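You operate a simulated robot arm through the tools that you are given. There is no shell and no other tool. Be economical: measure what you need, move in short steps, check, and stop when the job is done.

You run a simulated robot arm. Do the job below in one go: nothing can be reset, and whatever is moved stays where it is left.

## Task
Sweep the lint off the workbench and tip it into the lint bin.
Fine: use the red brush and pan, put both back and shut the bin lid. Set down upright: red hand brush.

The check looks at the end state, three seconds after you hand in, the way a careful person would. Anything else that was tipped, shoved, dropped, spilled or broken makes it a failure. Lids that push on must go on centred and level and be pressed home; caps that screw on are set level and turned clockwise until they are tight.

## Robot
A 7-joint arm with a two-finger gripper on a trunk, on a base that drives. Base frame: it is fixed to the floor where the robot stands at the start and does not move with it; the origin is under the middle of the robot, x ahead of it, y to its left, z up. Lengths are in m, angles in rad, forces in N, time in s.
With the tool pointing down near the work surface it reaches from about 0.36 to 0.78 m from the robot's upright axis, wherever it stands. Its first joint turns from -2.496 to 2.496 rad. Places, roughly: grey lint bin [0.1, 1.3, 0.2]; lid of the grey lint bin [0.1, 1.3, 0.5]; red hand brush (13x4x9 cm) [0.5, -0.1, 0.9]; workbench [0.8, 0.1, 0.4]. Payload 2.45 kg.
Tool frame: the origin (TCP) lies between the finger pads and is the grasp point; the fingertips stand 0.026 m ahead of it; z points along the fingers, y is the line along which they close. Largest opening 0.096 m; the body of the gripper starts 0.069 m behind the TCP.
Orientation is that of the tool frame in the base frame, as a unit quaternion [x, y, z, w]. With the fingers straight down and closing along the base's y, the tool's x points along the base's -x, its y along +y and its z along -z.

## Interface
- The arm moves only by the tool move_arm. Its argument "steps" is a list that holds one entry, the list of rows, each a list of 7 numbers: the opening, from 0 (shut) to 1 (fully open), then the shift along the base's x, y, z in cm, then the turn, a rotation vector about the base's x, y, z in degrees. In form: [[[gripper, tx, ty, tz, wx, wy, wz], ...]]. A call has 1 to 10 rows; each row is the pose to reach, as a shift and turn from the pose commanded when the call began. Rows are played at 5 a second. More than 0.05 m and 0.15 rad between two rows, or a gripper value outside its range, and nothing of the call is played. Where a pose cannot be reached the arm comes as near as it can. A force on the tool above 90 N (or 10 N above the force at the start of the call, whichever is more), or a blocked arm, ends the call early, and 0.2 s more pass. Each finger halts on what it meets, pressing with about 34 N; the grip force reading is that of the motor and also rises with nothing between the fingers. The clock runs only during rows and for 0.2 s after the last one: add rows that repeat a pose to give the fingers time. The reply holds the time, the measured pose of the TCP, the force on the tool along the base axes, the opening and the grip force, in the units named above and with some noise, with the torque about the TCP (base axes, N m) and any sound that the robot's microphone picked up, and new pictures: "pictures" is both (left out), scene, wrist or none.
- Cameras (640 x 400 px; columns grow to the right, rows downward): "scene" is now at [0.0211, 0.191, 1.5176]; the picture's right is [0.14, -0.99, 0.00], its down [-0.80, -0.12, -0.59] and it looks along [0.59, 0.09, -0.80] (base axes); focal length 214 px, centre (320, 200). "wrist" rides on the gripper at [0.082, 0.003, -0.098] in the tool frame; the picture's right is [-0.04, 1.00, 0.00], its down [-0.73, -0.03, -0.68] and it looks along [-0.68, -0.03, 0.73] (tool axes); focal length 256 px, centre (320, 200). There is no depth. A picture from a camera that has moved, and an enlarged one, comes with that camera's place and axes in the base frame and with its lens.
- lift_body(by): slides the trunk up (or, below 0, down) by that many m; the arm and the scene camera ride with it, the base frame stays. It gives what a move gives, with no picture.
- drive_base(legs): drives the robot by 1 to 6 legs, each [ahead, turn to the left] in m and rad, along the robot's own axes; the way and the turn of a leg run together, so that a leg with both is an arc; at most 1.5 m and 3.142 rad a leg. The arm and the cameras ride along, it lands a little off, and it stops where it bumps. It gives what a move gives, and a new picture of the scene camera.
- turn_head(pan, tilt): turns the head with the scene camera to pan (to the left, within 2.705 rad either way) and tilt (down, from -0.506 to 1.204), counted from straight ahead of the robot. It gives what a move gives, and a new picture of the scene camera.
- enlarge(camera, box): a new picture of the part [left, top, right, bottom] of that camera's present view, enlarged. The clock stands still meanwhile.
- job_done(): hands the job in; it is judged then, once.

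Go step by step. Nothing tells you exact positions but the pictures and the camera data: compare them with the known pose of the tool, close in by small moves and look again before you grip or let go. The budget is 120 turns and 260 pictures, counting those below and the enlarged ones. Unless the task says otherwise, let go and move clear before handing in, and close with one line.

The tools are called after ">>>" by a JSON object that holds its "op" and its "data". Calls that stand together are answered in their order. move_arm: Moves the arm, as the interface text tells. Its arguments: {"type":"object","properties":{"steps":{"type":"array"},"pictures":{"type":"string","enum":["both","scene","wrist","none"]}},"required":["steps"]} The other tools are called the same way: lift_body (by) slides the trunk up or down; drive_base (legs) drives the base; turn_head (pan, tilt) turns the head that bears the scene camera; enlarge (camera, box) takes an enlarged picture of a part of a camera's view; job_done () hands the job in.

At the start:

```text
time_s: 0.0
eef_pos: [0.3548, 0.3468, 1.1894]
orientation: [0.0, 1.0, 0.001, 0.0]
wrist_force: [0.6, 0.4, -0.4]
torque: [-0.01, 0.0, 0.04]
opening: 0.0963
grasp_force: 0.1
trunk travel left (down, up): [-0.575, 0.065]
robot x, y, heading: [0.0005, 0.0003, -0.002]
head pan, tilt: [0.145, 0.934]
```

scene: 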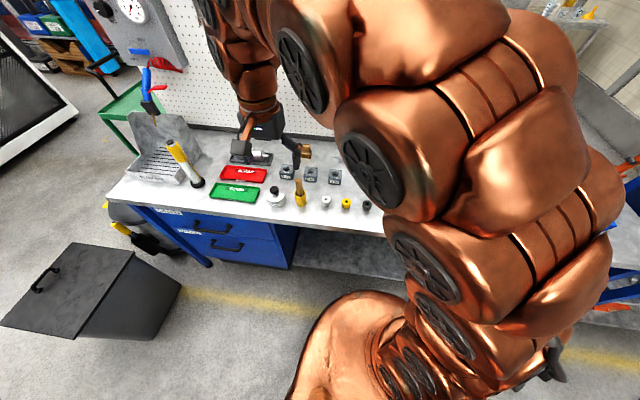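
wrist: 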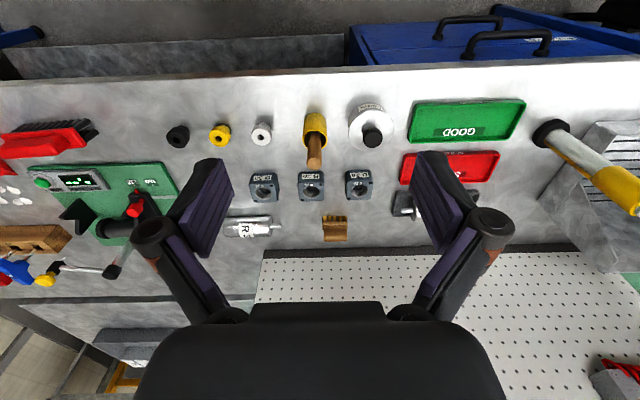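

The brush is at the right end of the bench (upper left in the wrist view, which is upside down), and the arm hides that part in the scene view. I'll look closer before moving.

>>> {"op": "enlarge", "data": {"camera": "wrist", "box": [0, 80, 240, 300]}}

>>> {"op": "turn_head", "data": {"pan": -0.5, "tilt": 0.8}}

```text
1.82 times, centred on (120, 190) of wrist
camera zoom: at [0.273, 0.3491, 1.287], right [0.04, 1.0, 0.0], down [0.73, -0.03, 0.68], along [0.68, -0.03, -0.73], focal length 465 px, centre (684, 218)
```

zoom: 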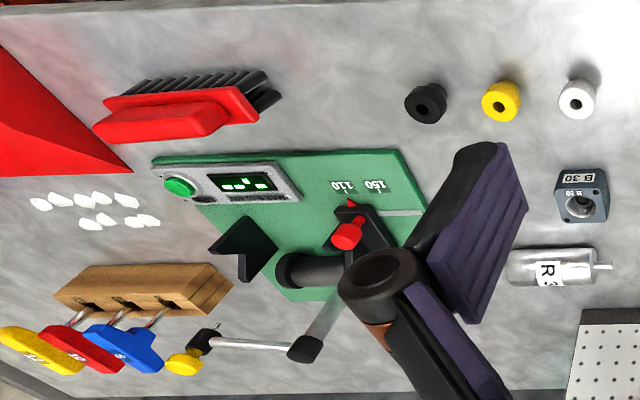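

```text
time_s: 1.0
eef_pos: [0.3532, 0.3472, 1.1899]
orientation: [0.0, 1.0, 0.0, 0.0]
wrist_force: [-0.2, 0.0, -0.5]
torque: [-0.01, 0.03, -0.03]
opening: 0.0961
grasp_force: 0.0
trunk travel left (down, up): [-0.575, 0.065]
robot x, y, heading: [0.0023, 0.0018, 0.001]
head pan, tilt: [-0.499, 0.799]
camera scene: at [0.0191, 0.1419, 1.5281], right [-0.48, -0.88, 0.0], down [-0.63, 0.34, -0.7], along [0.61, -0.33, -0.72], focal length 214 px, centre (320, 200)
```

scene: 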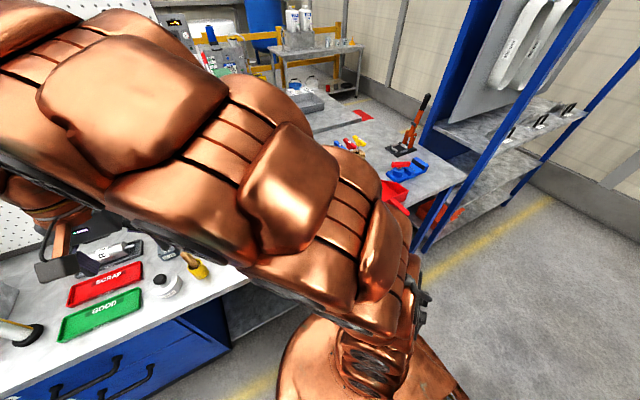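

The brush stands on its bristles with its red handle on top, next to the red pan and the white flakes. I'll bring the wrist camera over there.

>>> {"op": "move_arm", "data": {"steps": [[[1, 0, -4.5, 0, 0, 0, 0], [1, 0, -9, 0, 0, 0, 0], [1, 0, -13.5, 0, 0, 0, 0], [1, 0, -18, 0, 0, 0, 0], [1, 0, -22.5, 0, 0, 0, 0], [1, 0, -27, 0, 0, 0, 0], [1, 0, -31.5, 0, 0, 0, 0], [1, 0, -36, 0, 0, 0, 0], [1, 0, -40.5, 0, 0, 0, 0], [1, 0, -45, 0, 0, 0, 0]]]}}

```text
time_s: 3.2
eef_pos: [0.3568, -0.1045, 1.1924]
orientation: [0.0, 1.0, 0.001, 0.0]
wrist_force: [-0.5, 0.0, 0.3]
torque: [-0.04, 0.01, -0.02]
opening: 0.096
grasp_force: 0.0
trunk travel left (down, up): [-0.575, 0.065]
robot x, y, heading: [-0.0028, -0.003, -0.004]
head pan, tilt: [-0.499, 0.799]
camera scene: at [0.0191, 0.142, 1.5281], right [-0.48, -0.88, 0.0], down [-0.63, 0.34, -0.7], along [0.61, -0.33, -0.72], focal length 214 px, centre (320, 200)
camera wrist: at [0.2766, -0.1012, 1.2905], right [0.04, 1.0, 0.0], down [0.73, -0.03, 0.68], along [0.68, -0.03, -0.73], focal length 256 px, centre (320, 200)
```

scene: 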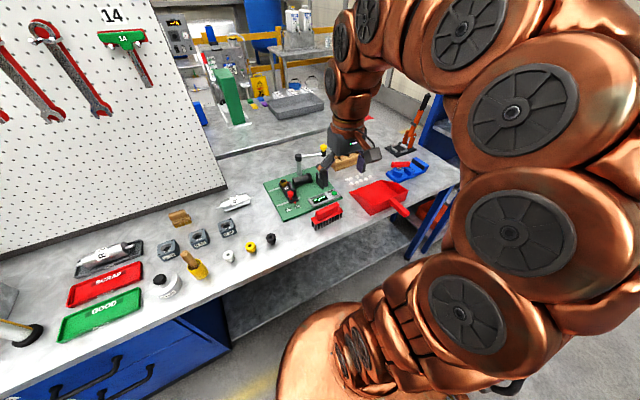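
wrist: 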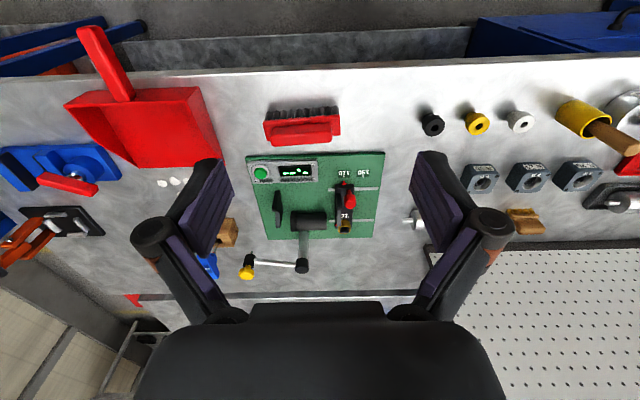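

The pan, brush and flakes are now all in the scene view. I'll zoom in for measurements.

>>> {"op": "enlarge", "data": {"camera": "scene", "box": [260, 130, 460, 255]}}

>>> {"op": "enlarge", "data": {"camera": "wrist", "box": [40, 20, 360, 220]}}

```text
3.20 times, centred on (360, 192) of scene
camera zoom: at [0.0191, 0.142, 1.5281], right [-0.48, -0.88, 0.0], down [-0.63, 0.34, -0.7], along [0.61, -0.33, -0.72], focal length 686 px, centre (192, 224)
```

zoom: 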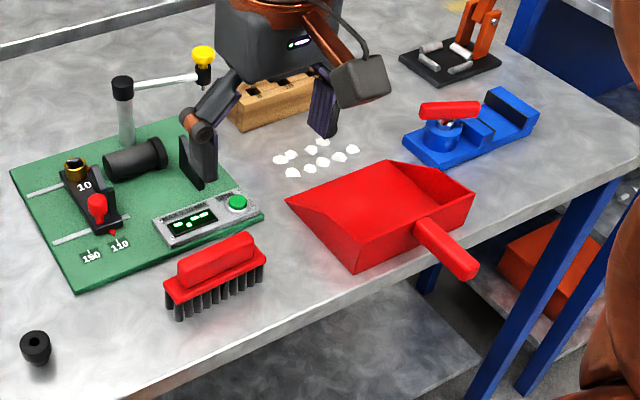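

```text
2.00 times, centred on (200, 120) of wrist
camera zoom: at [0.2766, -0.1012, 1.2905], right [0.04, 1.0, 0.0], down [0.73, -0.03, 0.68], along [0.68, -0.03, -0.73], focal length 512 px, centre (560, 360)
```

zoom: 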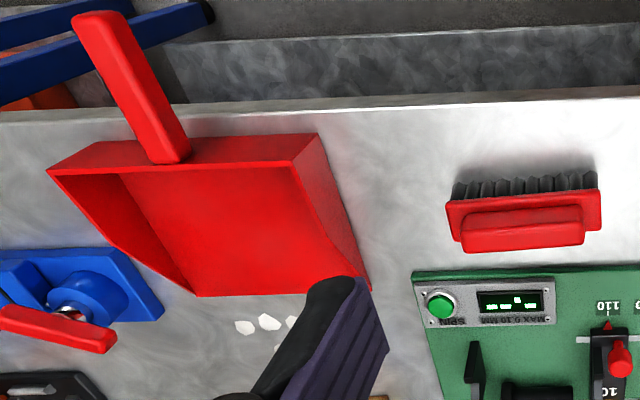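

The bench top is at z≈0.825. The flakes lie at x 0.63–0.68, y −0.36 to −0.48, and the pan mouth already faces them at x≈0.59. Next I'll look at the bin.

>>> {"op": "turn_head", "data": {"pan": 1.45, "tilt": 0.7}}

```text
time_s: 5.1
eef_pos: [0.3564, -0.1037, 1.1932]
orientation: [0.0, 1.0, 0.0, 0.0]
wrist_force: [-0.7, -0.1, -0.2]
torque: [0.02, 0.06, 0.04]
opening: 0.0962
grasp_force: 0.1
trunk travel left (down, up): [-0.575, 0.065]
robot x, y, heading: [-0.0036, 0.0024, 0.0]
head pan, tilt: [1.45, 0.7]
camera scene: at [-0.0415, 0.2646, 1.5363], right [0.99, -0.12, 0.0], down [-0.08, -0.64, -0.76], along [0.09, 0.76, -0.64], focal length 214 px, centre (320, 200)
```

scene: 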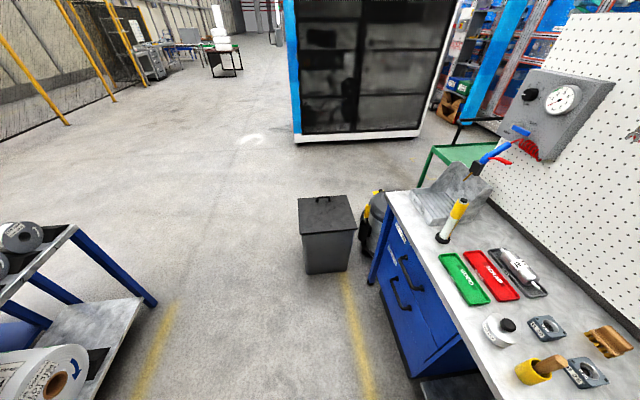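

>>> {"op": "enlarge", "data": {"camera": "scene", "box": [270, 175, 430, 285]}}

```text
3.64 times, centred on (350, 230) of scene
camera zoom: at [-0.0415, 0.2646, 1.5363], right [0.99, -0.12, 0.0], down [-0.08, -0.64, -0.76], along [0.09, 0.76, -0.64], focal length 780 px, centre (211, 91)
```

zoom: 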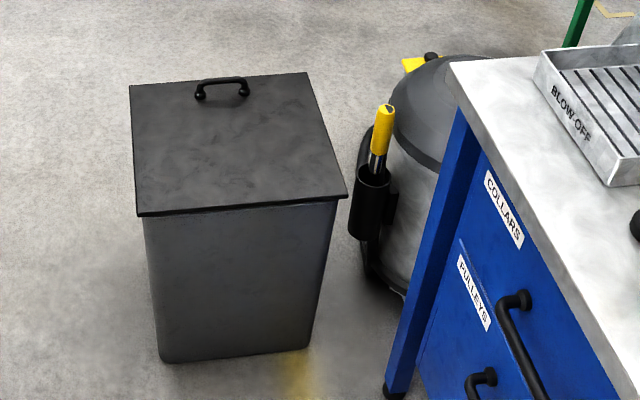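

The bin stands near (0.12, 1.35) with its top at z≈0.5. The lid's bar handle is near the far edge, so it probably hinges on the near side. I'll drive to the bin's −x side and open it first.

>>> {"op": "drive_base", "data": {"legs": [[0, 1.958], [1.458, 0], [0, -1.958]]}}

>>> {"op": "turn_head", "data": {"pan": 0.0, "tilt": 0.95}}

```text
time_s: 22.1
eef_pos: [-0.2378, 1.3024, 1.1939]
orientation: [-0.013, 1.0, 0.0, 0.0]
wrist_force: [0.7, 0.0, 0.5]
torque: [-0.03, -0.02, 0.0]
opening: 0.0959
grasp_force: 0.1
trunk travel left (down, up): [-0.575, 0.065]
robot x, y, heading: [-0.5934, 1.3966, 0.028]
head pan, tilt: [1.45, 0.7]
camera scene: at [-0.6466, 1.6609, 1.5363], right [1.0, -0.09, 0.0], down [-0.06, -0.64, -0.76], along [0.07, 0.76, -0.64], focal length 214 px, centre (320, 200)
```

scene: 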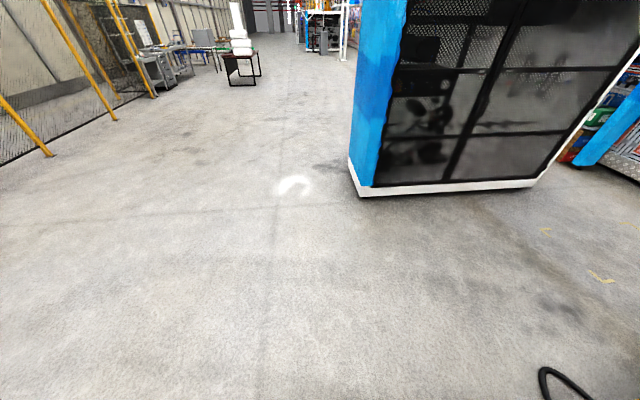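

```text
time_s: 23.6
eef_pos: [-0.2383, 1.3032, 1.1933]
orientation: [-0.013, 1.0, 0.0, 0.0]
wrist_force: [1.0, 0.7, -0.2]
torque: [0.0, 0.01, 0.05]
opening: 0.0956
grasp_force: 0.0
trunk travel left (down, up): [-0.575, 0.065]
robot x, y, heading: [-0.5984, 1.395, 0.031]
head pan, tilt: [0.0, 0.949]
camera scene: at [-0.5819, 1.5783, 1.5166], right [0.03, -1.0, 0.0], down [-0.81, -0.02, -0.58], along [0.58, 0.02, -0.81], focal length 214 px, centre (320, 200)
```

scene: 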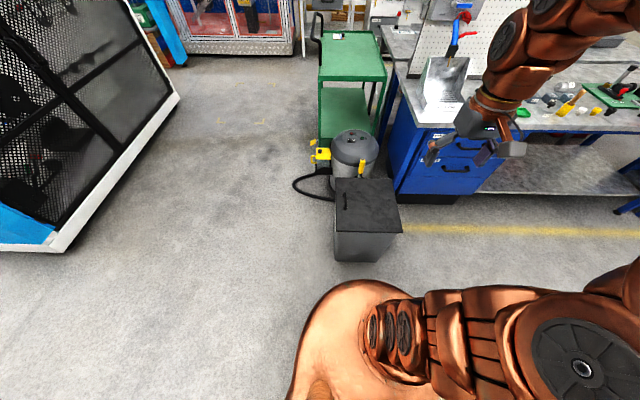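

>>> {"op": "enlarge", "data": {"camera": "scene", "box": [300, 160, 430, 270]}}

>>> {"op": "enlarge", "data": {"camera": "wrist", "box": [0, 0, 640, 400]}}

```text
3.64 times, centred on (365, 215) of scene
camera zoom: at [-0.5819, 1.5783, 1.5166], right [0.03, -1.0, 0.0], down [-0.81, -0.02, -0.58], along [0.58, 0.02, -0.81], focal length 780 px, centre (156, 146)
```

zoom: 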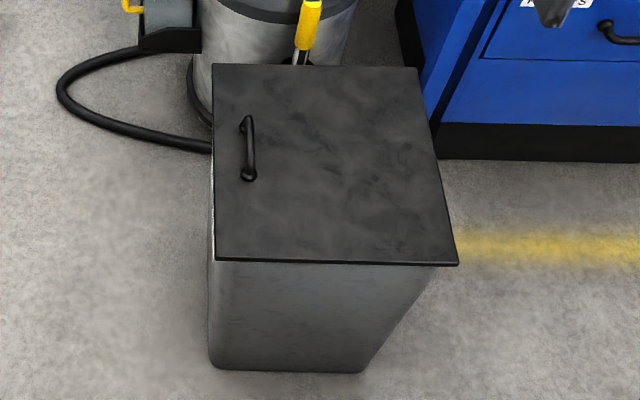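

```text
1.00 times, centred on (320, 200) of wrist (not enlarged: the box is as wide or as high as the picture)
camera zoom: at [-0.3189, 1.3037, 1.2902], right [0.01, 1.0, 0.0], down [0.73, -0.01, 0.68], along [0.68, -0.01, -0.73], focal length 256 px, centre (320, 200)
```

zoom: 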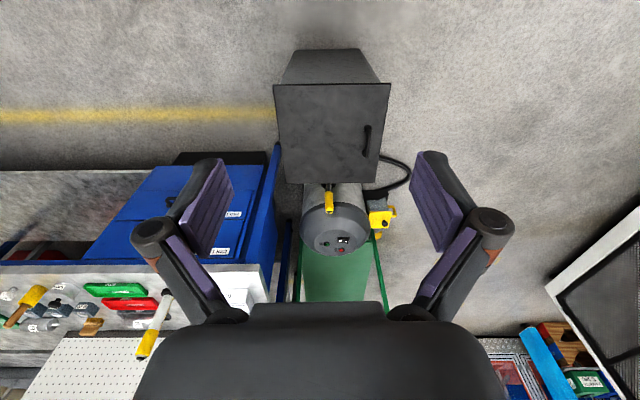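

The handle bar is at about (0.128, 1.457, 0.52) and runs along x; the hinge should be on the y≈1.17 side. I'll move in a little and lower the trunk.

>>> {"op": "drive_base", "data": {"legs": [[0.11, 0]]}}

>>> {"op": "lift_body", "data": {"by": -0.38}}

>>> {"op": "move_arm", "data": {"steps": [[[1, 4, 2.5, 0, 0, 0, -0.6], [1, 8, 5, 0, 0, 0, -1.2], [1, 12, 7.5, 0, 0, 0, -1.8], [1, 16, 10, 0, 0, 0, -1.8], [1, 20, 12.5, 0, 0, 0, -1.8], [1, 23, 15, 0, 0, 0, -1.8]]]}}

```text
time_s: 24.8
eef_pos: [-0.131, 1.3072, 1.1925]
orientation: [-0.015, 1.0, 0.001, 0.0]
wrist_force: [-0.6, 0.3, 0.7]
torque: [-0.02, -0.02, -0.01]
opening: 0.0962
grasp_force: 0.1
trunk travel left (down, up): [-0.575, 0.065]
robot x, y, heading: [-0.4918, 1.4022, 0.028]
head pan, tilt: [0.0, 0.949]
camera scene: at [-0.4748, 1.5813, 1.5166], right [0.03, -1.0, 0.0], down [-0.81, -0.02, -0.58], along [0.58, 0.02, -0.81], focal length 214 px, centre (320, 200)
```

scene: 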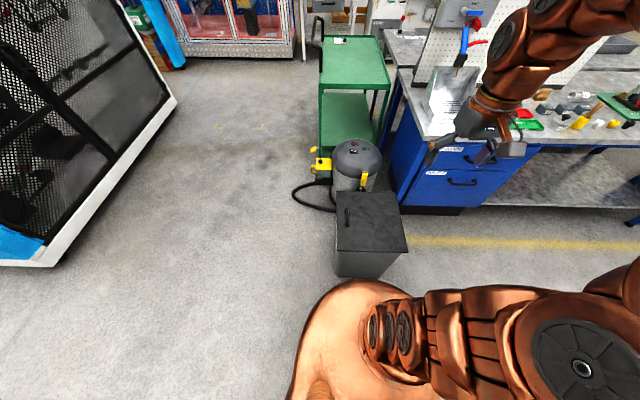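

```text
time_s: 28.5
eef_pos: [-0.1297, 1.3073, 0.8119]
orientation: [-0.015, 1.0, 0.001, 0.0]
wrist_force: [-0.5, -0.5, 0.7]
torque: [-0.01, 0.0, 0.0]
opening: 0.0962
grasp_force: 0.1
trunk travel left (down, up): [-0.195, 0.445]
robot x, y, heading: [-0.491, 1.3992, 0.029]
head pan, tilt: [0.0, 0.949]
```

```text
time_s: 29.9
eef_pos: [0.0985, 1.4597, 0.8123]
orientation: [0.001, 1.0, 0.0, -0.001]
wrist_force: [-0.3, -0.3, 0.9]
torque: [0.02, -0.03, 0.01]
opening: 0.0962
grasp_force: 0.1
trunk travel left (down, up): [-0.195, 0.445]
robot x, y, heading: [-0.4919, 1.4038, 0.033]
head pan, tilt: [0.0, 0.949]
camera scene: at [-0.4747, 1.5813, 1.1366], right [0.03, -1.0, 0.0], down [-0.81, -0.02, -0.58], along [0.58, 0.02, -0.81], focal length 214 px, centre (320, 200)
camera wrist: at [0.0184, 1.4629, 0.9097], right [0.04, 1.0, 0.0], down [0.73, -0.03, 0.68], along [0.68, -0.03, -0.73], focal length 256 px, centre (320, 200)
```

scene: 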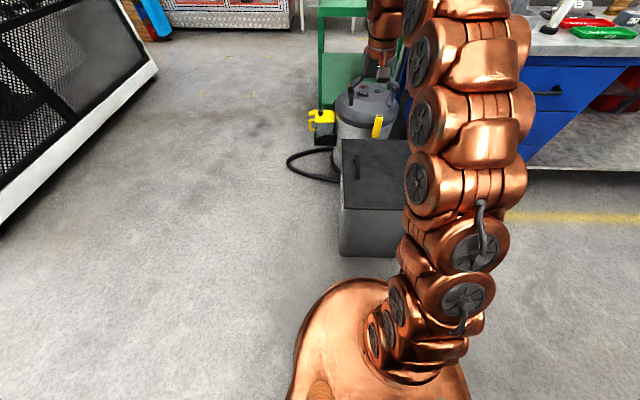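
wrist: 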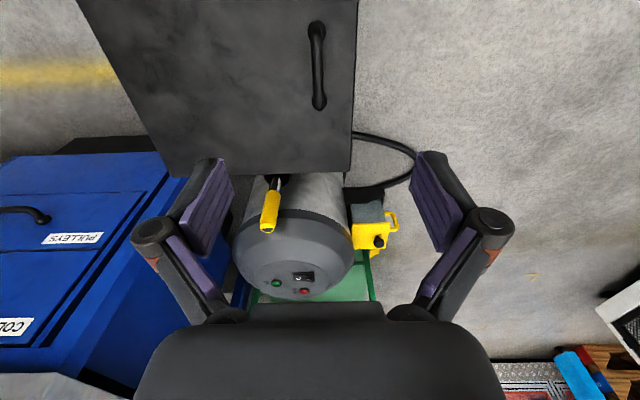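

>>> {"op": "move_arm", "data": {"steps": [[[1, 2.6, -0.4, -4, 0, 0, 0], [1, 2.6, -0.4, -8, 0, 0, 0], [1, 2.6, -0.4, -12, 0, 0, 0], [1, 2.6, -0.4, -16, 0, 0, 0], [1, 2.6, -0.4, -20, 0, 0, 0], [1, 2.6, -0.4, -23, 0, 0, 0]]]}}

```text
time_s: 31.3
eef_pos: [0.1253, 1.4531, 0.5826]
orientation: [0.002, 1.0, 0.0, 0.0]
wrist_force: [0.1, -0.5, 0.1]
torque: [0.01, 0.01, -0.01]
opening: 0.096
grasp_force: 0.0
trunk travel left (down, up): [-0.195, 0.445]
robot x, y, heading: [-0.4912, 1.3958, 0.029]
head pan, tilt: [0.0, 0.949]
camera scene: at [-0.4746, 1.5813, 1.1366], right [0.03, -1.0, 0.0], down [-0.81, -0.02, -0.58], along [0.58, 0.02, -0.81], focal length 214 px, centre (320, 200)
camera wrist: at [0.0449, 1.4557, 0.68], right [0.04, 1.0, 0.0], down [0.73, -0.03, 0.68], along [0.68, -0.03, -0.73], focal length 256 px, centre (320, 200)
```

scene: 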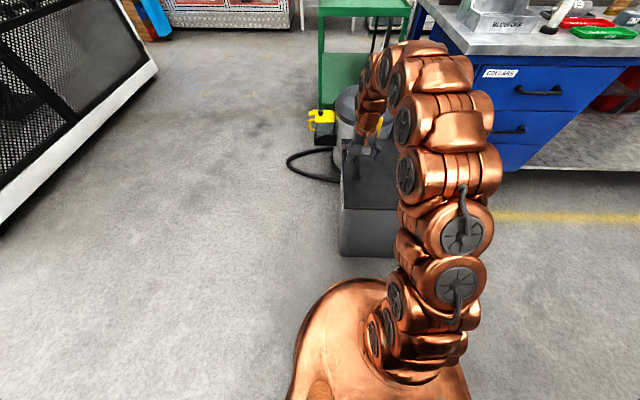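
wrist: 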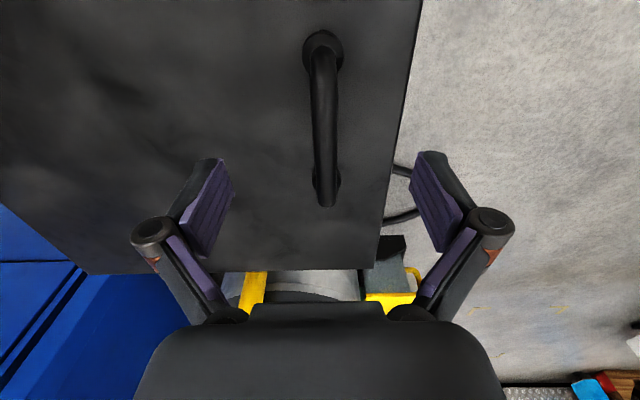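

>>> {"op": "move_arm", "data": {"steps": [[[1, -0.6, 0.2, -2.5, 0, 0, 0], [1, -0.6, 0.2, -4.5, 0, 0, 0], [1, -0.6, 0.2, -5.5, 0, 0, 0], [0.6, -0.6, 0.2, -5.5, 0, 0, 0], [0.2, -0.6, 0.2, -5.5, 0, 0, 0], [0, -0.6, 0.2, -5.5, 0, 0, 0], [0, -0.6, 0.2, -5.5, 0, 0, 0], [0, -0.6, 0.2, -5.5, 0, 0, 0], [0, -0.6, 0.2, -5.5, 0, 0, 0]]], "pictures": "wrist"}}

```text
time_s: 33.0
eef_pos: [0.1247, 1.4538, 0.5391]
orientation: [0.0, 1.0, 0.0, 0.013]
wrist_force: [-2.6, 5.7, 70.9]
torque: [-1.31, 0.77, 0.11]
opening: 0.0164
grasp_force: 26.4
trunk travel left (down, up): [-0.195, 0.445]
robot x, y, heading: [-0.4911, 1.4037, 0.024]
head pan, tilt: [0.0, 0.949]
stopped in row 8: the force on the tool passed its limit at 99 N (the readings are from after the stop); the commanded pose is now the measured one
camera wrist: at [0.0412, 1.4568, 0.6346], right [0.04, 1.0, 0.0], down [0.72, -0.03, 0.7], along [0.7, -0.03, -0.72], focal length 256 px, centre (320, 200)
```

wrist: 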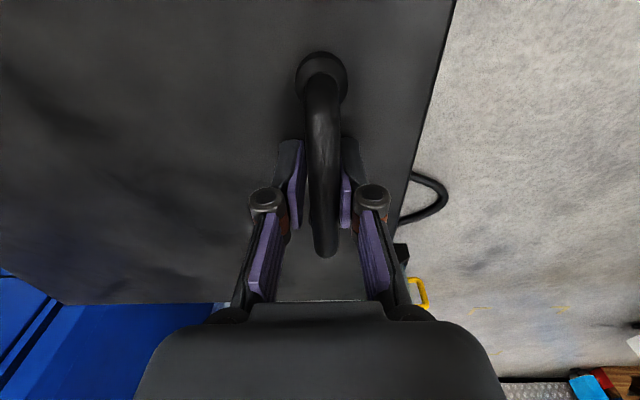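

I have the bar, with the fingertips touching the lid (lid top ≈0.513). Now I'll lift along an arc about the assumed hinge.

>>> {"op": "move_arm", "data": {"steps": [[[0, 0, 0, 0.6, 0, 0, 0], [0, 0, -0.1, 2.0, 4, 0, 0], [0, 0, -0.76, 3.9, 8, 0, 0], [0, 0, -1.4, 5.8, 12, 0, 0], [0, 0, -2.07, 7.7, 16, 0, 0]]]}}

```text
time_s: 34.2
eef_pos: [0.1209, 1.4385, 0.6112]
orientation: [0.001, 0.99, 0.142, 0.004]
wrist_force: [15.5, 66.0, 25.9]
torque: [-0.66, 0.02, -0.06]
opening: 0.0122
grasp_force: 38.9
trunk travel left (down, up): [-0.195, 0.445]
robot x, y, heading: [-0.488, 1.4031, 0.033]
head pan, tilt: [0.0, 0.949]
camera scene: at [-0.4754, 1.5841, 1.1364], right [0.03, -1.0, 0.0], down [-0.81, -0.03, -0.58], along [0.58, 0.02, -0.81], focal length 214 px, centre (320, 200)
camera wrist: at [0.0389, 1.4143, 0.7039], right [0.04, 0.96, 0.28], down [0.73, -0.22, 0.65], along [0.69, 0.18, -0.71], focal length 256 px, centre (320, 200)
```

scene: 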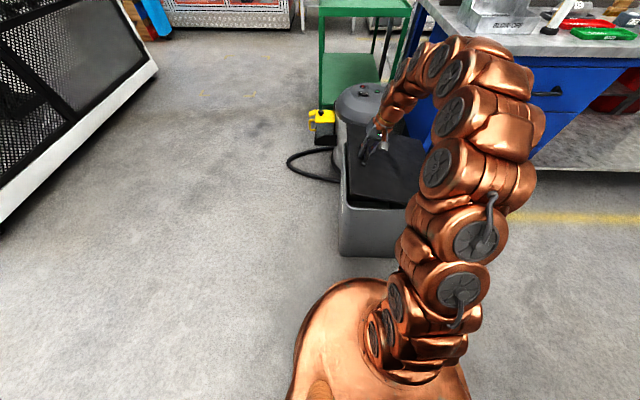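
wrist: 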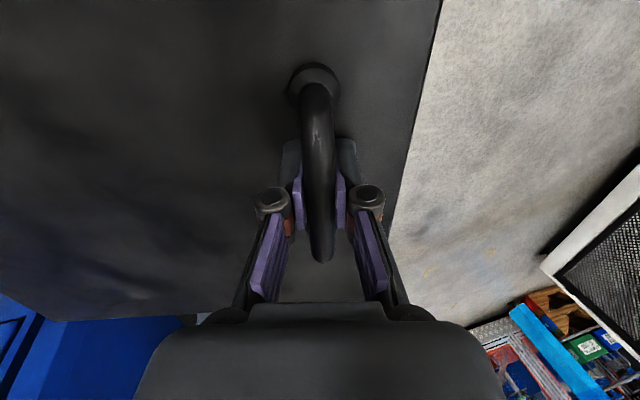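

The lid does hinge on the near side. I'll refine the arc (hinge ≈ y 1.167, z 0.517, radius 0.2875) and continue.

>>> {"op": "move_arm", "data": {"steps": [[[0, 0, 0.34, 0.12, 0, 0, 0], [0, 0, -0.45, 2.0, 4, 0, 0], [0, 0, -1.32, 3.77, 8, 0, 0], [0, 0, -2.37, 5.5, 12, 0, 0], [0, 0, -3.47, 7.16, 16, 0, 0], [0, 0, -4.75, 8.7, 20, 0, 0], [0, 0, -6.07, 10.22, 24, 0, 0]]], "pictures": "wrist"}}

```text
time_s: 35.8
eef_pos: [0.1217, 1.3713, 0.7155]
orientation: [0.002, 0.94, 0.341, 0.006]
wrist_force: [-30.0, 28.6, 29.9]
torque: [-0.48, -0.21, -0.11]
opening: 0.0119
grasp_force: 39.0
trunk travel left (down, up): [-0.195, 0.445]
robot x, y, heading: [-0.4882, 1.3986, 0.026]
head pan, tilt: [0.0, 0.949]
camera wrist: at [0.0397, 1.3114, 0.7907], right [0.04, 0.77, 0.64], down [0.73, -0.46, 0.51], along [0.69, 0.45, -0.57], focal length 256 px, centre (320, 200)
```

wrist: 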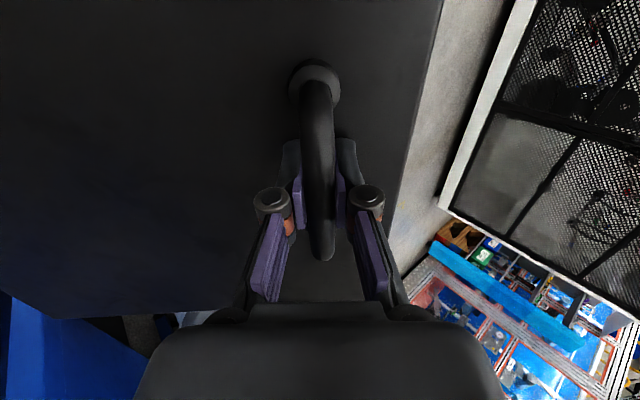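

>>> {"op": "move_arm", "data": {"steps": [[[0, -0.2, -1.5, 1.35, 4, 0, 0], [0, -0.3, -3.0, 2.66, 8, 0, 0], [0, -0.3, -4.65, 3.8, 12, 0, 0], [0, -0.3, -6.34, 4.88, 16, 0, 0], [0, -0.3, -8.13, 5.78, 20, 0, 0], [0, -0.3, -9.96, 6.61, 24, 0, 0], [0, -0.3, -11.86, 7.25, 28, 0, 0], [0, -0.3, -13.78, 7.82, 32, 0, 0], [0, -0.3, -15.75, 8.2, 36, 0, 0], [0, -0.3, -17.73, 8.49, 40, 0, 0]]]}}

```text
time_s: 37.1
eef_pos: [0.1112, 1.315, 0.7605]
orientation: [-0.012, 0.861, 0.508, 0.01]
wrist_force: [-10.7, 19.1, 31.5]
torque: [-0.26, 0.61, -0.82]
opening: 0.0127
grasp_force: 39.3
out of reach, approached as far as the arm can: row 5, 6
trunk travel left (down, up): [-0.195, 0.445]
robot x, y, heading: [-0.4902, 1.3995, 0.035]
head pan, tilt: [0.0, 0.949]
stopped in row 6: the force on the tool passed its limit at 114 N (the readings are from after the stop); the commanded pose is now the measured one
camera scene: at [-0.4768, 1.5831, 1.1368], right [0.03, -1.0, 0.0], down [-0.81, -0.03, -0.58], along [0.58, 0.02, -0.81], focal length 214 px, centre (320, 200)
camera wrist: at [0.0291, 1.2295, 0.8084], right [0.01, 0.48, 0.87], down [0.73, -0.6, 0.33], along [0.68, 0.64, -0.36], focal length 256 px, centre (320, 200)
```

scene: 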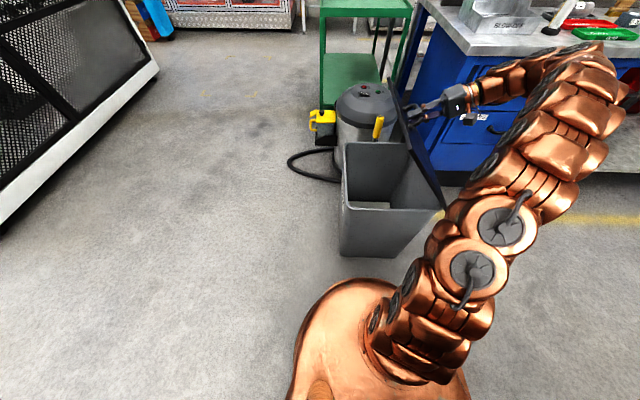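
wrist: 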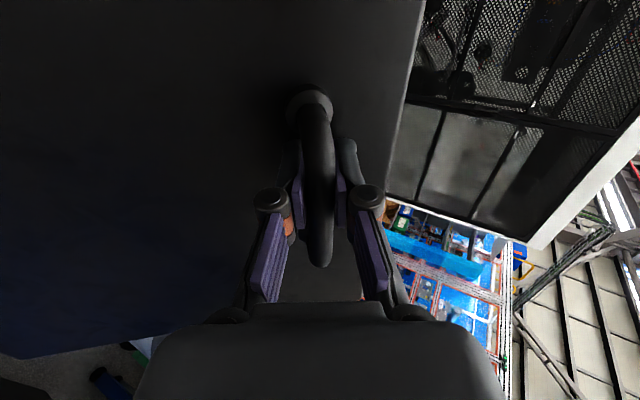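

The lid opens well to about 55°, but from here the wrist would go out of reach. I'll lower the lid back along the arc, move the base further toward −y, and try again.

>>> {"op": "move_arm", "data": {"steps": [[[0, 0.3, 2.68, -1.65, -8, 0, 0], [0, 0.6, 5.67, -4.3, -16, 0, 0], [0, 0.9, 8.26, -7.35, -24, 0, 0], [0, 1.0, 10.4, -10.72, -32, 0, 0], [0, 1.0, 12.05, -14.36, -40, 0, 0], [0, 1.0, 13.18, -18.0, -48, 0, 0], [0, 1.0, 13.6, -21.2, -55, 0, 0], [0, 1.0, 13.7, -21.7, -61, 0, 0]]]}}

```text
time_s: 38.9
eef_pos: [0.1241, 1.4544, 0.545]
orientation: [-0.011, 1.0, 0.003, 0.009]
wrist_force: [7.2, 77.9, 19.0]
torque: [-0.23, -0.04, -0.99]
opening: 0.0127
grasp_force: 39.2
trunk travel left (down, up): [-0.195, 0.445]
robot x, y, heading: [-0.4924, 1.401, 0.036]
head pan, tilt: [0.0, 0.949]
camera scene: at [-0.4763, 1.595, 1.1357], right [0.04, -1.0, 0.01], down [-0.81, -0.04, -0.58], along [0.58, 0.01, -0.81], focal length 214 px, centre (320, 200)
camera wrist: at [0.0422, 1.4561, 0.6403], right [0.02, 1.0, 0.01], down [0.72, -0.02, 0.69], along [0.69, -0.01, -0.72], focal length 256 px, centre (320, 200)
```

scene: 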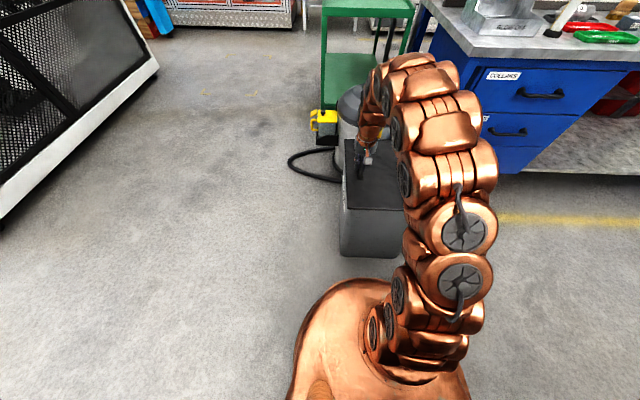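
wrist: 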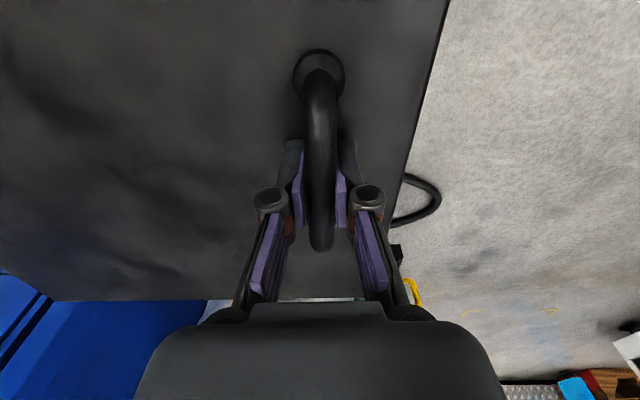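

>>> {"op": "move_arm", "data": {"steps": [[[0.3, 0, -0.3, 0.3, 0, 0, 0], [1, 0, -0.3, 0.3, 0, 0, 0], [1, 0, -0.3, 0.3, 0, 0, 0], [1, 0, -0.3, 4, 0, 0, 0], [1, 0, -0.3, 8, 0, 0, 0], [1, -4, -0.3, 12, 0, 0, 0], [1, -8, -0.3, 16, 0, 0, 0], [1, -11, -2, 20, 0, 0, 0], [1, -14, -4, 24, 0, 0, 0]]], "pictures": "none"}}

>>> {"op": "drive_base", "data": {"legs": [[0, -1.607], [0.36, 0], [0, 1.571], [0.05, 0]]}}

```text
refused: row 6 steps farther than a row can; nothing moved
```

```text
time_s: 39.7
eef_pos: [0.1246, 1.4571, 0.5451]
orientation: [-0.009, 1.0, 0.022, 0.008]
wrist_force: [-11.2, 61.7, 7.4]
torque: [-0.2, 1.01, -0.77]
opening: 0.0125
grasp_force: 39.1
trunk travel left (down, up): [-0.195, 0.445]
robot x, y, heading: [-0.4927, 1.401, 0.042]
head pan, tilt: [0.0, 0.949]
stopped in leg 1: the force on the tool passed its limit at 94 N (the readings are from after the stop); the commanded pose is now the measured one
camera scene: at [-0.4772, 1.584, 1.1363], right [0.04, -1.0, 0.0], down [-0.81, -0.03, -0.58], along [0.58, 0.02, -0.81], focal length 214 px, centre (320, 200)
```

scene: 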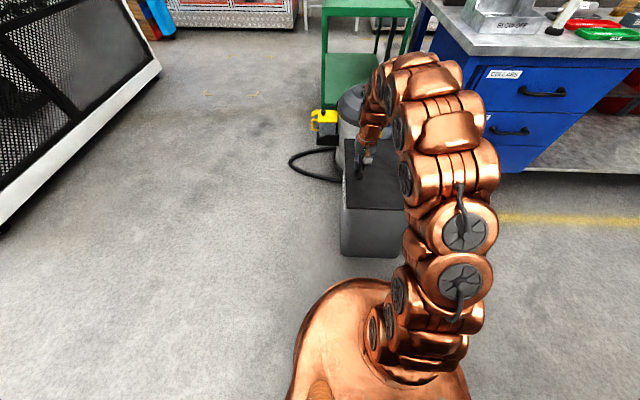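

The arm move was refused because one row was too long. The drive I had queued behind it then started while I was still gripping, but it stopped at once on force and the bin looks unmoved. I'll release properly and check before I drive.

>>> {"op": "move_arm", "data": {"steps": [[[0.3, 0, -0.3, 0, 0, 0, 0], [1, 0, -0.3, 0, 0, 0, 0], [1, 0, -0.3, 0, 0, 0, 0], [1, 0, -0.3, 4, 0, 0, 0], [1, 0, -0.3, 8, 0, 0, 0], [1, -1, -0.3, 12, 0, 0, 0], [1, -4, -0.3, 16, 0, 0, 0], [1, -7, -1, 20, 0, 0, 0], [1, -10, -2, 24, 0, 0, 0]]]}}

```text
refused: row 8 steps farther than a row can; nothing moved
```

>>> {"op": "move_arm", "data": {"steps": [[[0.3, 0, -0.3, 0, 0, 0, 0], [1, 0, -0.3, 0, 0, 0, 0], [1, 0, -0.3, 0, 0, 0, 0], [1, 0, -0.3, 4, 0, 0, 0], [1, 0, -0.3, 8, 0, 0, 0], [1, 0, -0.3, 12, 0, 0, 0], [1, -3, -0.3, 15, 0, 0, 0], [1, -6, -0.3, 18, 0, 0, 0], [1, -9, -0.3, 21, 0, 0, 0], [1, -12, -0.3, 24, 0, 0, 0]]], "pictures": "wrist"}}

```text
time_s: 41.9
eef_pos: [0.0046, 1.4466, 0.7834]
orientation: [-0.008, 1.0, 0.017, 0.008]
wrist_force: [-0.1, 0.0, 0.6]
torque: [0.01, -0.05, 0.02]
opening: 0.0962
grasp_force: 0.0
trunk travel left (down, up): [-0.195, 0.445]
robot x, y, heading: [-0.4909, 1.403, 0.037]
head pan, tilt: [0.0, 0.949]
camera wrist: at [-0.0775, 1.4441, 0.8782], right [0.02, 1.0, 0.03], down [0.72, -0.04, 0.69], along [0.69, 0.01, -0.72], focal length 256 px, centre (320, 200)
```

wrist: 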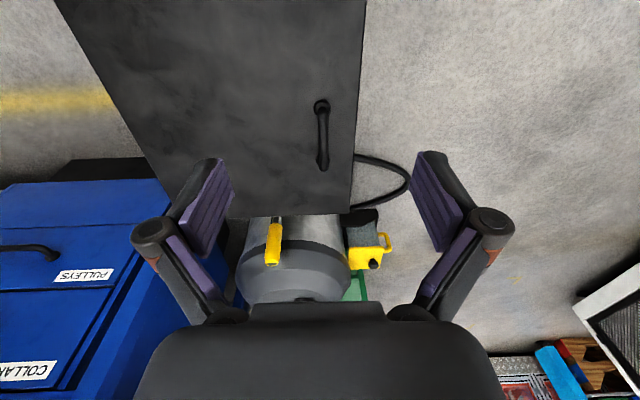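

The arm is clear and the lid is closed. Now I'll shift the base toward −y.

>>> {"op": "drive_base", "data": {"legs": [[0, -1.607], [0.36, 0], [0, 1.571], [0.05, 0]]}}

```text
time_s: 52.3
eef_pos: [0.0638, 1.0649, 0.7815]
orientation: [0.012, 1.0, 0.016, 0.009]
wrist_force: [0.1, 1.5, -0.9]
torque: [0.02, -0.01, -0.02]
opening: 0.096
grasp_force: 0.0
trunk travel left (down, up): [-0.195, 0.445]
robot x, y, heading: [-0.4299, 1.0367, -0.003]
head pan, tilt: [0.0, 0.949]
camera scene: at [-0.4107, 1.2196, 1.1365], right [0.0, -1.0, 0.0], down [-0.81, 0.0, -0.58], along [0.58, 0.0, -0.81], focal length 214 px, centre (320, 200)
```

scene: 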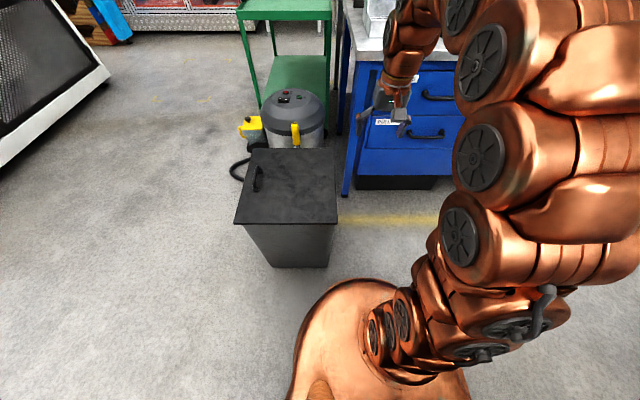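

The bin hasn't moved and the base is now at (−0.43, 1.04). I'll go back over the handle.

>>> {"op": "move_arm", "data": {"steps": [[[1, 0.6, 4.2, 0, -0.9, 0.5, 0.7], [1, 1.2, 8.5, 0, -1.8, 1, 1.4], [1, 1.8, 13, 0, -1.8, 1, 1.4], [1, 2.4, 17.5, 0, -1.8, 1, 1.4], [1, 3.0, 22, 0, -1.8, 1, 1.4], [1, 3.6, 26.5, 0, -1.8, 1, 1.4], [1, 4.2, 31, 0, -1.8, 1, 1.4], [1, 4.8, 35.5, -2, -1.8, 1, 1.4], [1, 5.6, 39, -5, -1.8, 1, 1.4], [1, 5.6, 39, -9.5, -1.8, 1, 1.4]]], "pictures": "none"}}

>>> {"op": "move_arm", "data": {"steps": [[[1, 0, 0, -4, 0, 0, 0], [1, 0, 0, -8, 0, 0, 0], [1, 0, 0, -10, 0, 0, 0]]], "pictures": "wrist"}}

```text
time_s: 54.5
eef_pos: [0.1222, 1.456, 0.6834]
orientation: [0.0, 1.0, 0.0, -0.002]
wrist_force: [0.0, 0.1, 0.2]
torque: [0.01, 0.0, -0.03]
opening: 0.096
grasp_force: 0.1
trunk travel left (down, up): [-0.195, 0.445]
robot x, y, heading: [-0.4303, 1.0421, -0.003]
head pan, tilt: [0.0, 0.949]
```

```text
time_s: 55.3
eef_pos: [0.1205, 1.4557, 0.5871]
orientation: [0.0, 1.0, 0.001, 0.0]
wrist_force: [-0.3, 0.5, 0.2]
torque: [-0.01, -0.02, 0.03]
opening: 0.0961
grasp_force: 0.1
trunk travel left (down, up): [-0.195, 0.445]
robot x, y, heading: [-0.4312, 1.0392, -0.002]
head pan, tilt: [0.0, 0.949]
camera wrist: at [0.0398, 1.4584, 0.6837], right [0.04, 1.0, 0.0], down [0.73, -0.03, 0.68], along [0.68, -0.03, -0.73], focal length 256 px, centre (320, 200)
```

wrist: 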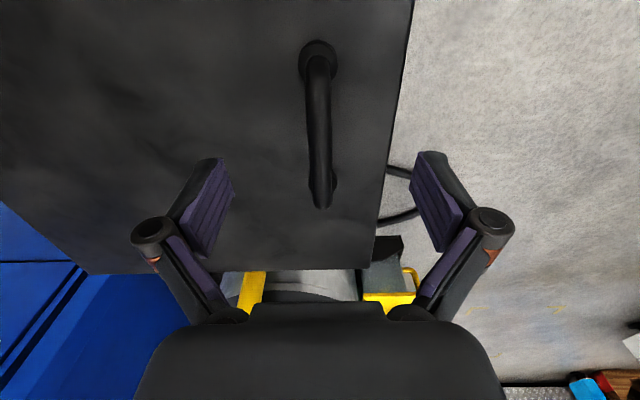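

>>> {"op": "move_arm", "data": {"steps": [[[1, 0.2, -0.2, -2.5, 0, 0, 0], [1, 0.2, -0.2, -4.1, 0, 0, 0], [0.6, 0.2, -0.2, -4.1, 0, 0, 0], [0.2, 0.2, -0.2, -4.1, 0, 0, 0], [0, 0.2, -0.2, -4.1, 0, 0, 0], [0, 0.2, -0.2, -4.1, 0, 0, 0], [0, 0.2, -0.2, -4.1, 0, 0, 0], [0, 0.2, -0.2, -4.1, 0, 0, 0], [0, 0.2, -0.2, -4.1, 0, 0, 0]]], "pictures": "wrist"}}

```text
time_s: 57.3
eef_pos: [0.123, 1.4559, 0.547]
orientation: [-0.001, 1.0, 0.002, 0.0]
wrist_force: [8.7, 31.8, 2.9]
torque: [-0.1, -0.44, -0.25]
opening: 0.0123
grasp_force: 39.4
trunk travel left (down, up): [-0.195, 0.445]
robot x, y, heading: [-0.4314, 1.0409, 0.002]
head pan, tilt: [0.0, 0.949]
camera wrist: at [0.0419, 1.4578, 0.6441], right [0.04, 1.0, 0.01], down [0.73, -0.03, 0.68], along [0.68, -0.02, -0.73], focal length 256 px, centre (320, 200)
```

wrist: 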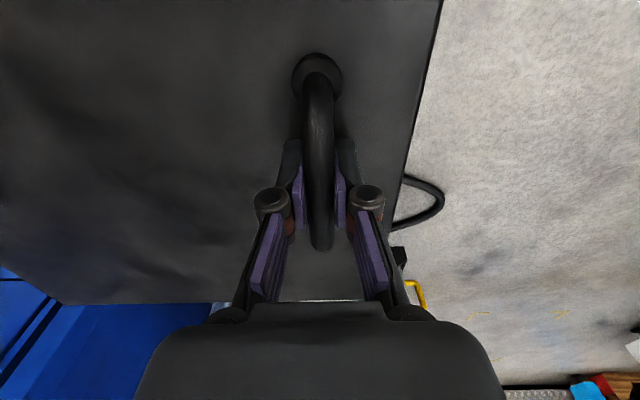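

>>> {"op": "move_arm", "data": {"steps": [[[0, 0, -0.05, 2.0, 4, 0, 0], [0, 0, -0.47, 3.98, 8, 0, 0], [0, 0, -1.04, 5.93, 12, 0, 0], [0, 0, -1.74, 7.83, 16, 0, 0], [0, 0, -2.56, 9.68, 20, 0, 0], [0, 0, -3.52, 11.47, 24, 0, 0], [0, 0, -4.59, 13.19, 28, 0, 0], [0, 0, -5.79, 14.82, 32, 0, 0], [0, 0, -7.09, 16.38, 36, 0, 0], [0, 0, -8.51, 17.83, 40, 0, 0]]], "pictures": "none"}}

```text
time_s: 59.5
eef_pos: [0.122, 1.3653, 0.7224]
orientation: [-0.002, 0.939, 0.343, -0.004]
wrist_force: [-18.2, -9.3, -11.9]
torque: [0.02, -0.28, -0.51]
opening: 0.0119
grasp_force: 39.5
trunk travel left (down, up): [-0.195, 0.445]
robot x, y, heading: [-0.4333, 1.0443, -0.0]
head pan, tilt: [0.0, 0.949]
```

>>> {"op": "move_arm", "data": {"steps": [[[0, -0.1, -1.51, 1.36, 4, 0, 0], [0, -0.2, -3.11, 2.6, 8, 0, 0], [0, -0.2, -4.79, 3.73, 12, 0, 0], [0, -0.2, -6.55, 4.74, 16, 0, 0], [0, -0.2, -8.37, 5.63, 20, 0, 0], [0, -0.2, -10.25, 6.39, 24, 0, 0], [0, -0.2, -12.18, 7.01, 28, 0, 0], [0, -0.2, -14.15, 7.5, 32, 0, 0], [0, -0.2, -16.15, 7.84, 36, 0, 0], [0, -0.2, -18.16, 8.05, 40, 0, 0]]]}}

```text
time_s: 61.7
eef_pos: [0.121, 1.1875, 0.8043]
orientation: [-0.001, 0.765, 0.644, 0.0]
wrist_force: [-0.6, -0.8, -18.8]
torque: [0.05, 0.17, 0.4]
opening: 0.0126
grasp_force: 39.3
trunk travel left (down, up): [-0.195, 0.445]
robot x, y, heading: [-0.4342, 1.0373, -0.0]
head pan, tilt: [0.0, 0.949]
camera scene: at [-0.4102, 1.2198, 1.1367], right [0.0, -1.0, 0.0], down [-0.81, 0.0, -0.58], along [0.58, 0.0, -0.81], focal length 214 px, centre (320, 200)
camera wrist: at [0.0407, 1.0896, 0.8228], right [0.04, 0.17, 0.98], down [0.73, -0.67, 0.09], along [0.68, 0.72, -0.15], focal length 256 px, centre (320, 200)
```

scene: 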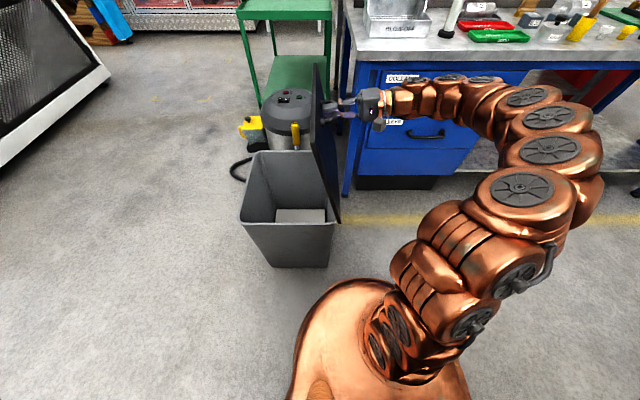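
wrist: 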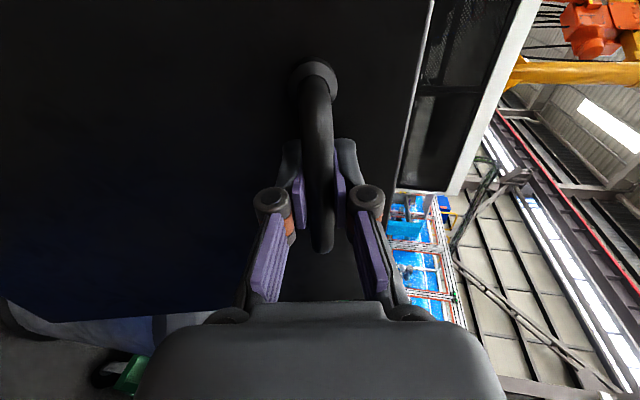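

>>> {"op": "move_arm", "data": {"steps": [[[0, 0, -2.03, 0.07, 4, 0, 0], [0, 0, -4.06, 0, 8, 0, 0], [0, 0, -6.07, -0.22, 12, 0, 0], [0, 0, -8.07, -0.57, 16, 0, 0], [0, 0, -10.04, -1.07, 20, 0, 0]]], "pictures": "scene"}}

```text
time_s: 62.9
eef_pos: [0.1215, 1.0823, 0.7968]
orientation: [-0.001, 0.641, 0.768, 0.003]
wrist_force: [-10.7, -5.1, 19.9]
torque: [-0.04, 0.31, -0.18]
opening: 0.0124
grasp_force: 38.7
trunk travel left (down, up): [-0.195, 0.445]
robot x, y, heading: [-0.4307, 1.0376, -0.004]
head pan, tilt: [0.0, 0.949]
camera scene: at [-0.4117, 1.2193, 1.137], right [0.0, -1.0, 0.0], down [-0.81, 0.0, -0.58], along [0.58, 0.0, -0.81], focal length 214 px, centre (320, 200)
```

scene: 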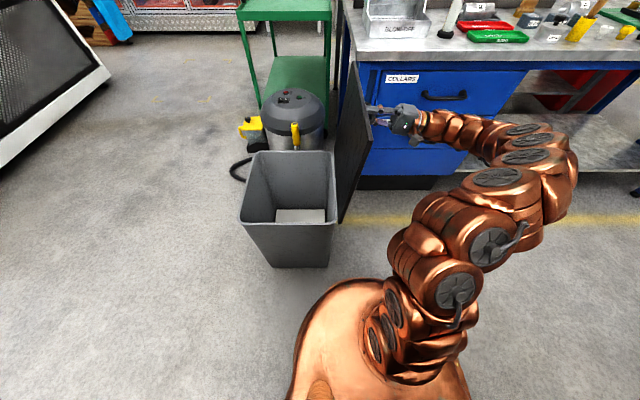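

>>> {"op": "move_arm", "data": {"steps": [[[0, 0, -0.97, -0.3, 2, 0, 0], [0, 0, -1.92, -0.63, 4, 0, 0], [0, 0, -2.88, -1.0, 6, 0, 0], [0, 0, -3.8, -1.39, 8, 0, 0], [0, 0, -4.7, -1.8, 10, 0, 0]]], "pictures": "none"}}

```text
time_s: 64.1
eef_pos: [0.1211, 1.044, 0.7834]
orientation: [0.001, 0.584, 0.812, 0.004]
wrist_force: [23.8, -16.5, 55.7]
torque: [-0.21, 0.69, -0.28]
opening: 0.0122
grasp_force: 38.7
out of reach, approached as far as the arm can: row 5
trunk travel left (down, up): [-0.195, 0.445]
robot x, y, heading: [-0.432, 1.0389, -0.003]
head pan, tilt: [0.0, 0.949]
```

The lid is about 109° open, past vertical. I'll release slowly, back off, and see whether it stays.

>>> {"op": "move_arm", "data": {"steps": [[[0.15, 0, 0, 0, 0, 0, 0], [0.3, 0, 0, 0, 0, 0, 0], [0.6, 0, 0, 0, 0, 0, 0], [1, 0, 0, 0, 0, 0, 0], [1, 0, 0, 0, 0, 0, 0], [1, 0, -2, -0.7, 0, 0, 0], [1, 0, -4, -1.4, 0, 0, 0], [1, 0, -6, -2.1, 0, 0, 0]]]}}

```text
time_s: 65.9
eef_pos: [0.1195, 1.0374, 0.7751]
orientation: [0.0, 0.573, 0.82, 0.001]
wrist_force: [-0.1, -0.6, 0.7]
torque: [-0.02, 0.01, -0.01]
opening: 0.0958
grasp_force: 0.2
out of reach, approached as far as the arm can: row 6, 7, 8
trunk travel left (down, up): [-0.195, 0.445]
robot x, y, heading: [-0.4337, 1.037, -0.003]
head pan, tilt: [0.0, 0.949]
camera scene: at [-0.4108, 1.2195, 1.1366], right [0.0, -1.0, 0.0], down [-0.81, 0.0, -0.58], along [0.58, 0.0, -0.81], focal length 214 px, centre (320, 200)
camera wrist: at [0.0387, 0.9445, 0.744], right [0.04, -0.34, 0.94], down [0.73, -0.63, -0.26], along [0.68, 0.7, 0.23], focal length 256 px, centre (320, 200)
```

scene: 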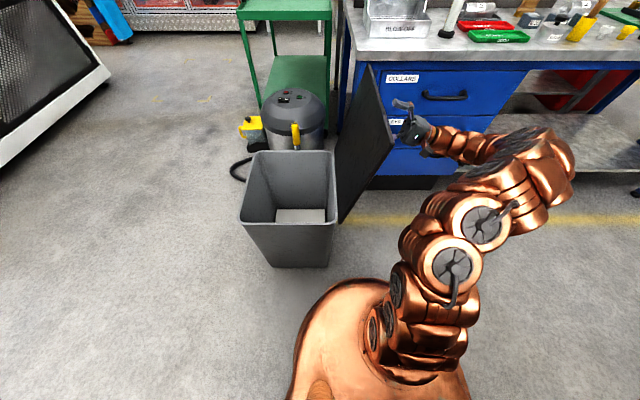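
wrist: 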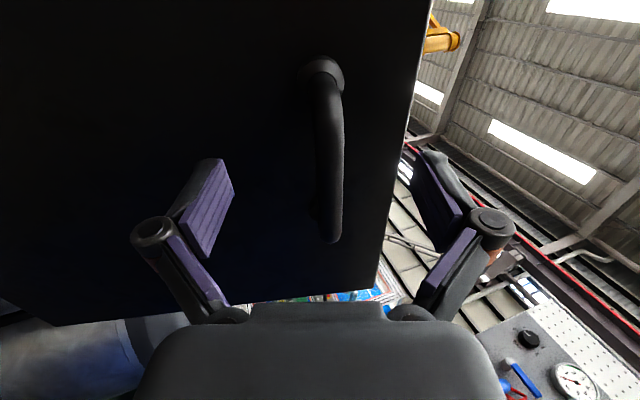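

The lid stays open. I'll slide the open fingers out sideways along the bar (−x), untwisting slightly as I go.

>>> {"op": "move_arm", "data": {"steps": [[[1, -0.5, -0.6, -0.3, -3, 0, 0], [1, -2, -1.2, -0.5, -6, 0, 0], [1, -5, -1.8, -0.8, -6, 0, 0], [1, -9, -2.2, -0.8, -6, 0, 0], [1, -13, -3, -0.8, -8, 0, 0], [1, -17, -4, 0, -12, 0, 0], [1, -20, -5, 2, -18, 0, 0]]]}}

```text
time_s: 67.5
eef_pos: [-0.0808, 0.9895, 0.7973]
orientation: [0.0, 0.695, 0.719, 0.0]
wrist_force: [0.6, -0.2, 0.1]
torque: [0.02, 0.0, 0.0]
opening: 0.0959
grasp_force: 0.1
trunk travel left (down, up): [-0.195, 0.445]
robot x, y, heading: [-0.4335, 1.0402, -0.004]
head pan, tilt: [0.0, 0.949]
camera scene: at [-0.4107, 1.2194, 1.1366], right [0.0, -1.0, 0.0], down [-0.81, 0.0, -0.58], along [0.58, 0.0, -0.81], focal length 214 px, centre (320, 200)
camera wrist: at [-0.1608, 0.8894, 0.7969], right [0.04, -0.03, 1.0], down [0.73, -0.68, -0.05], along [0.68, 0.73, 0.0], focal length 256 px, centre (320, 200)
```

scene: 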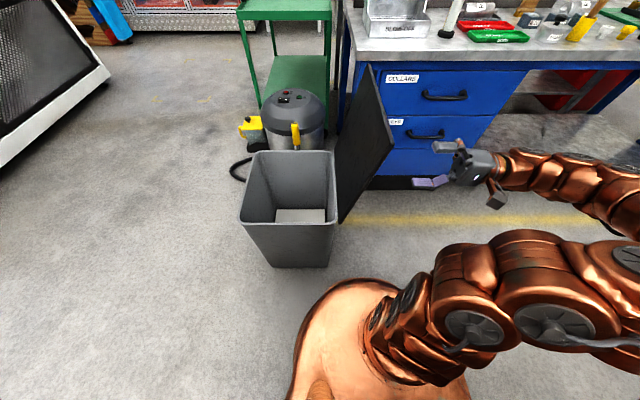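
wrist: 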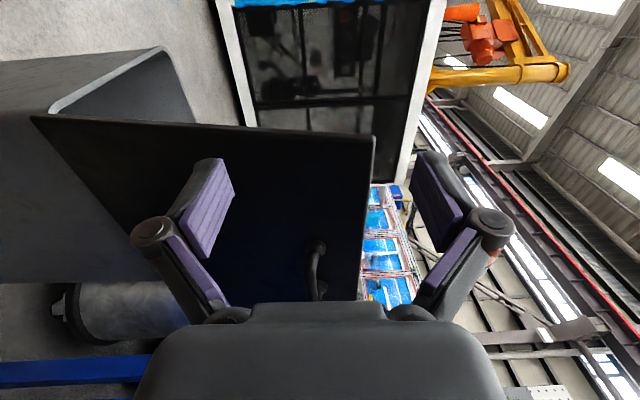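

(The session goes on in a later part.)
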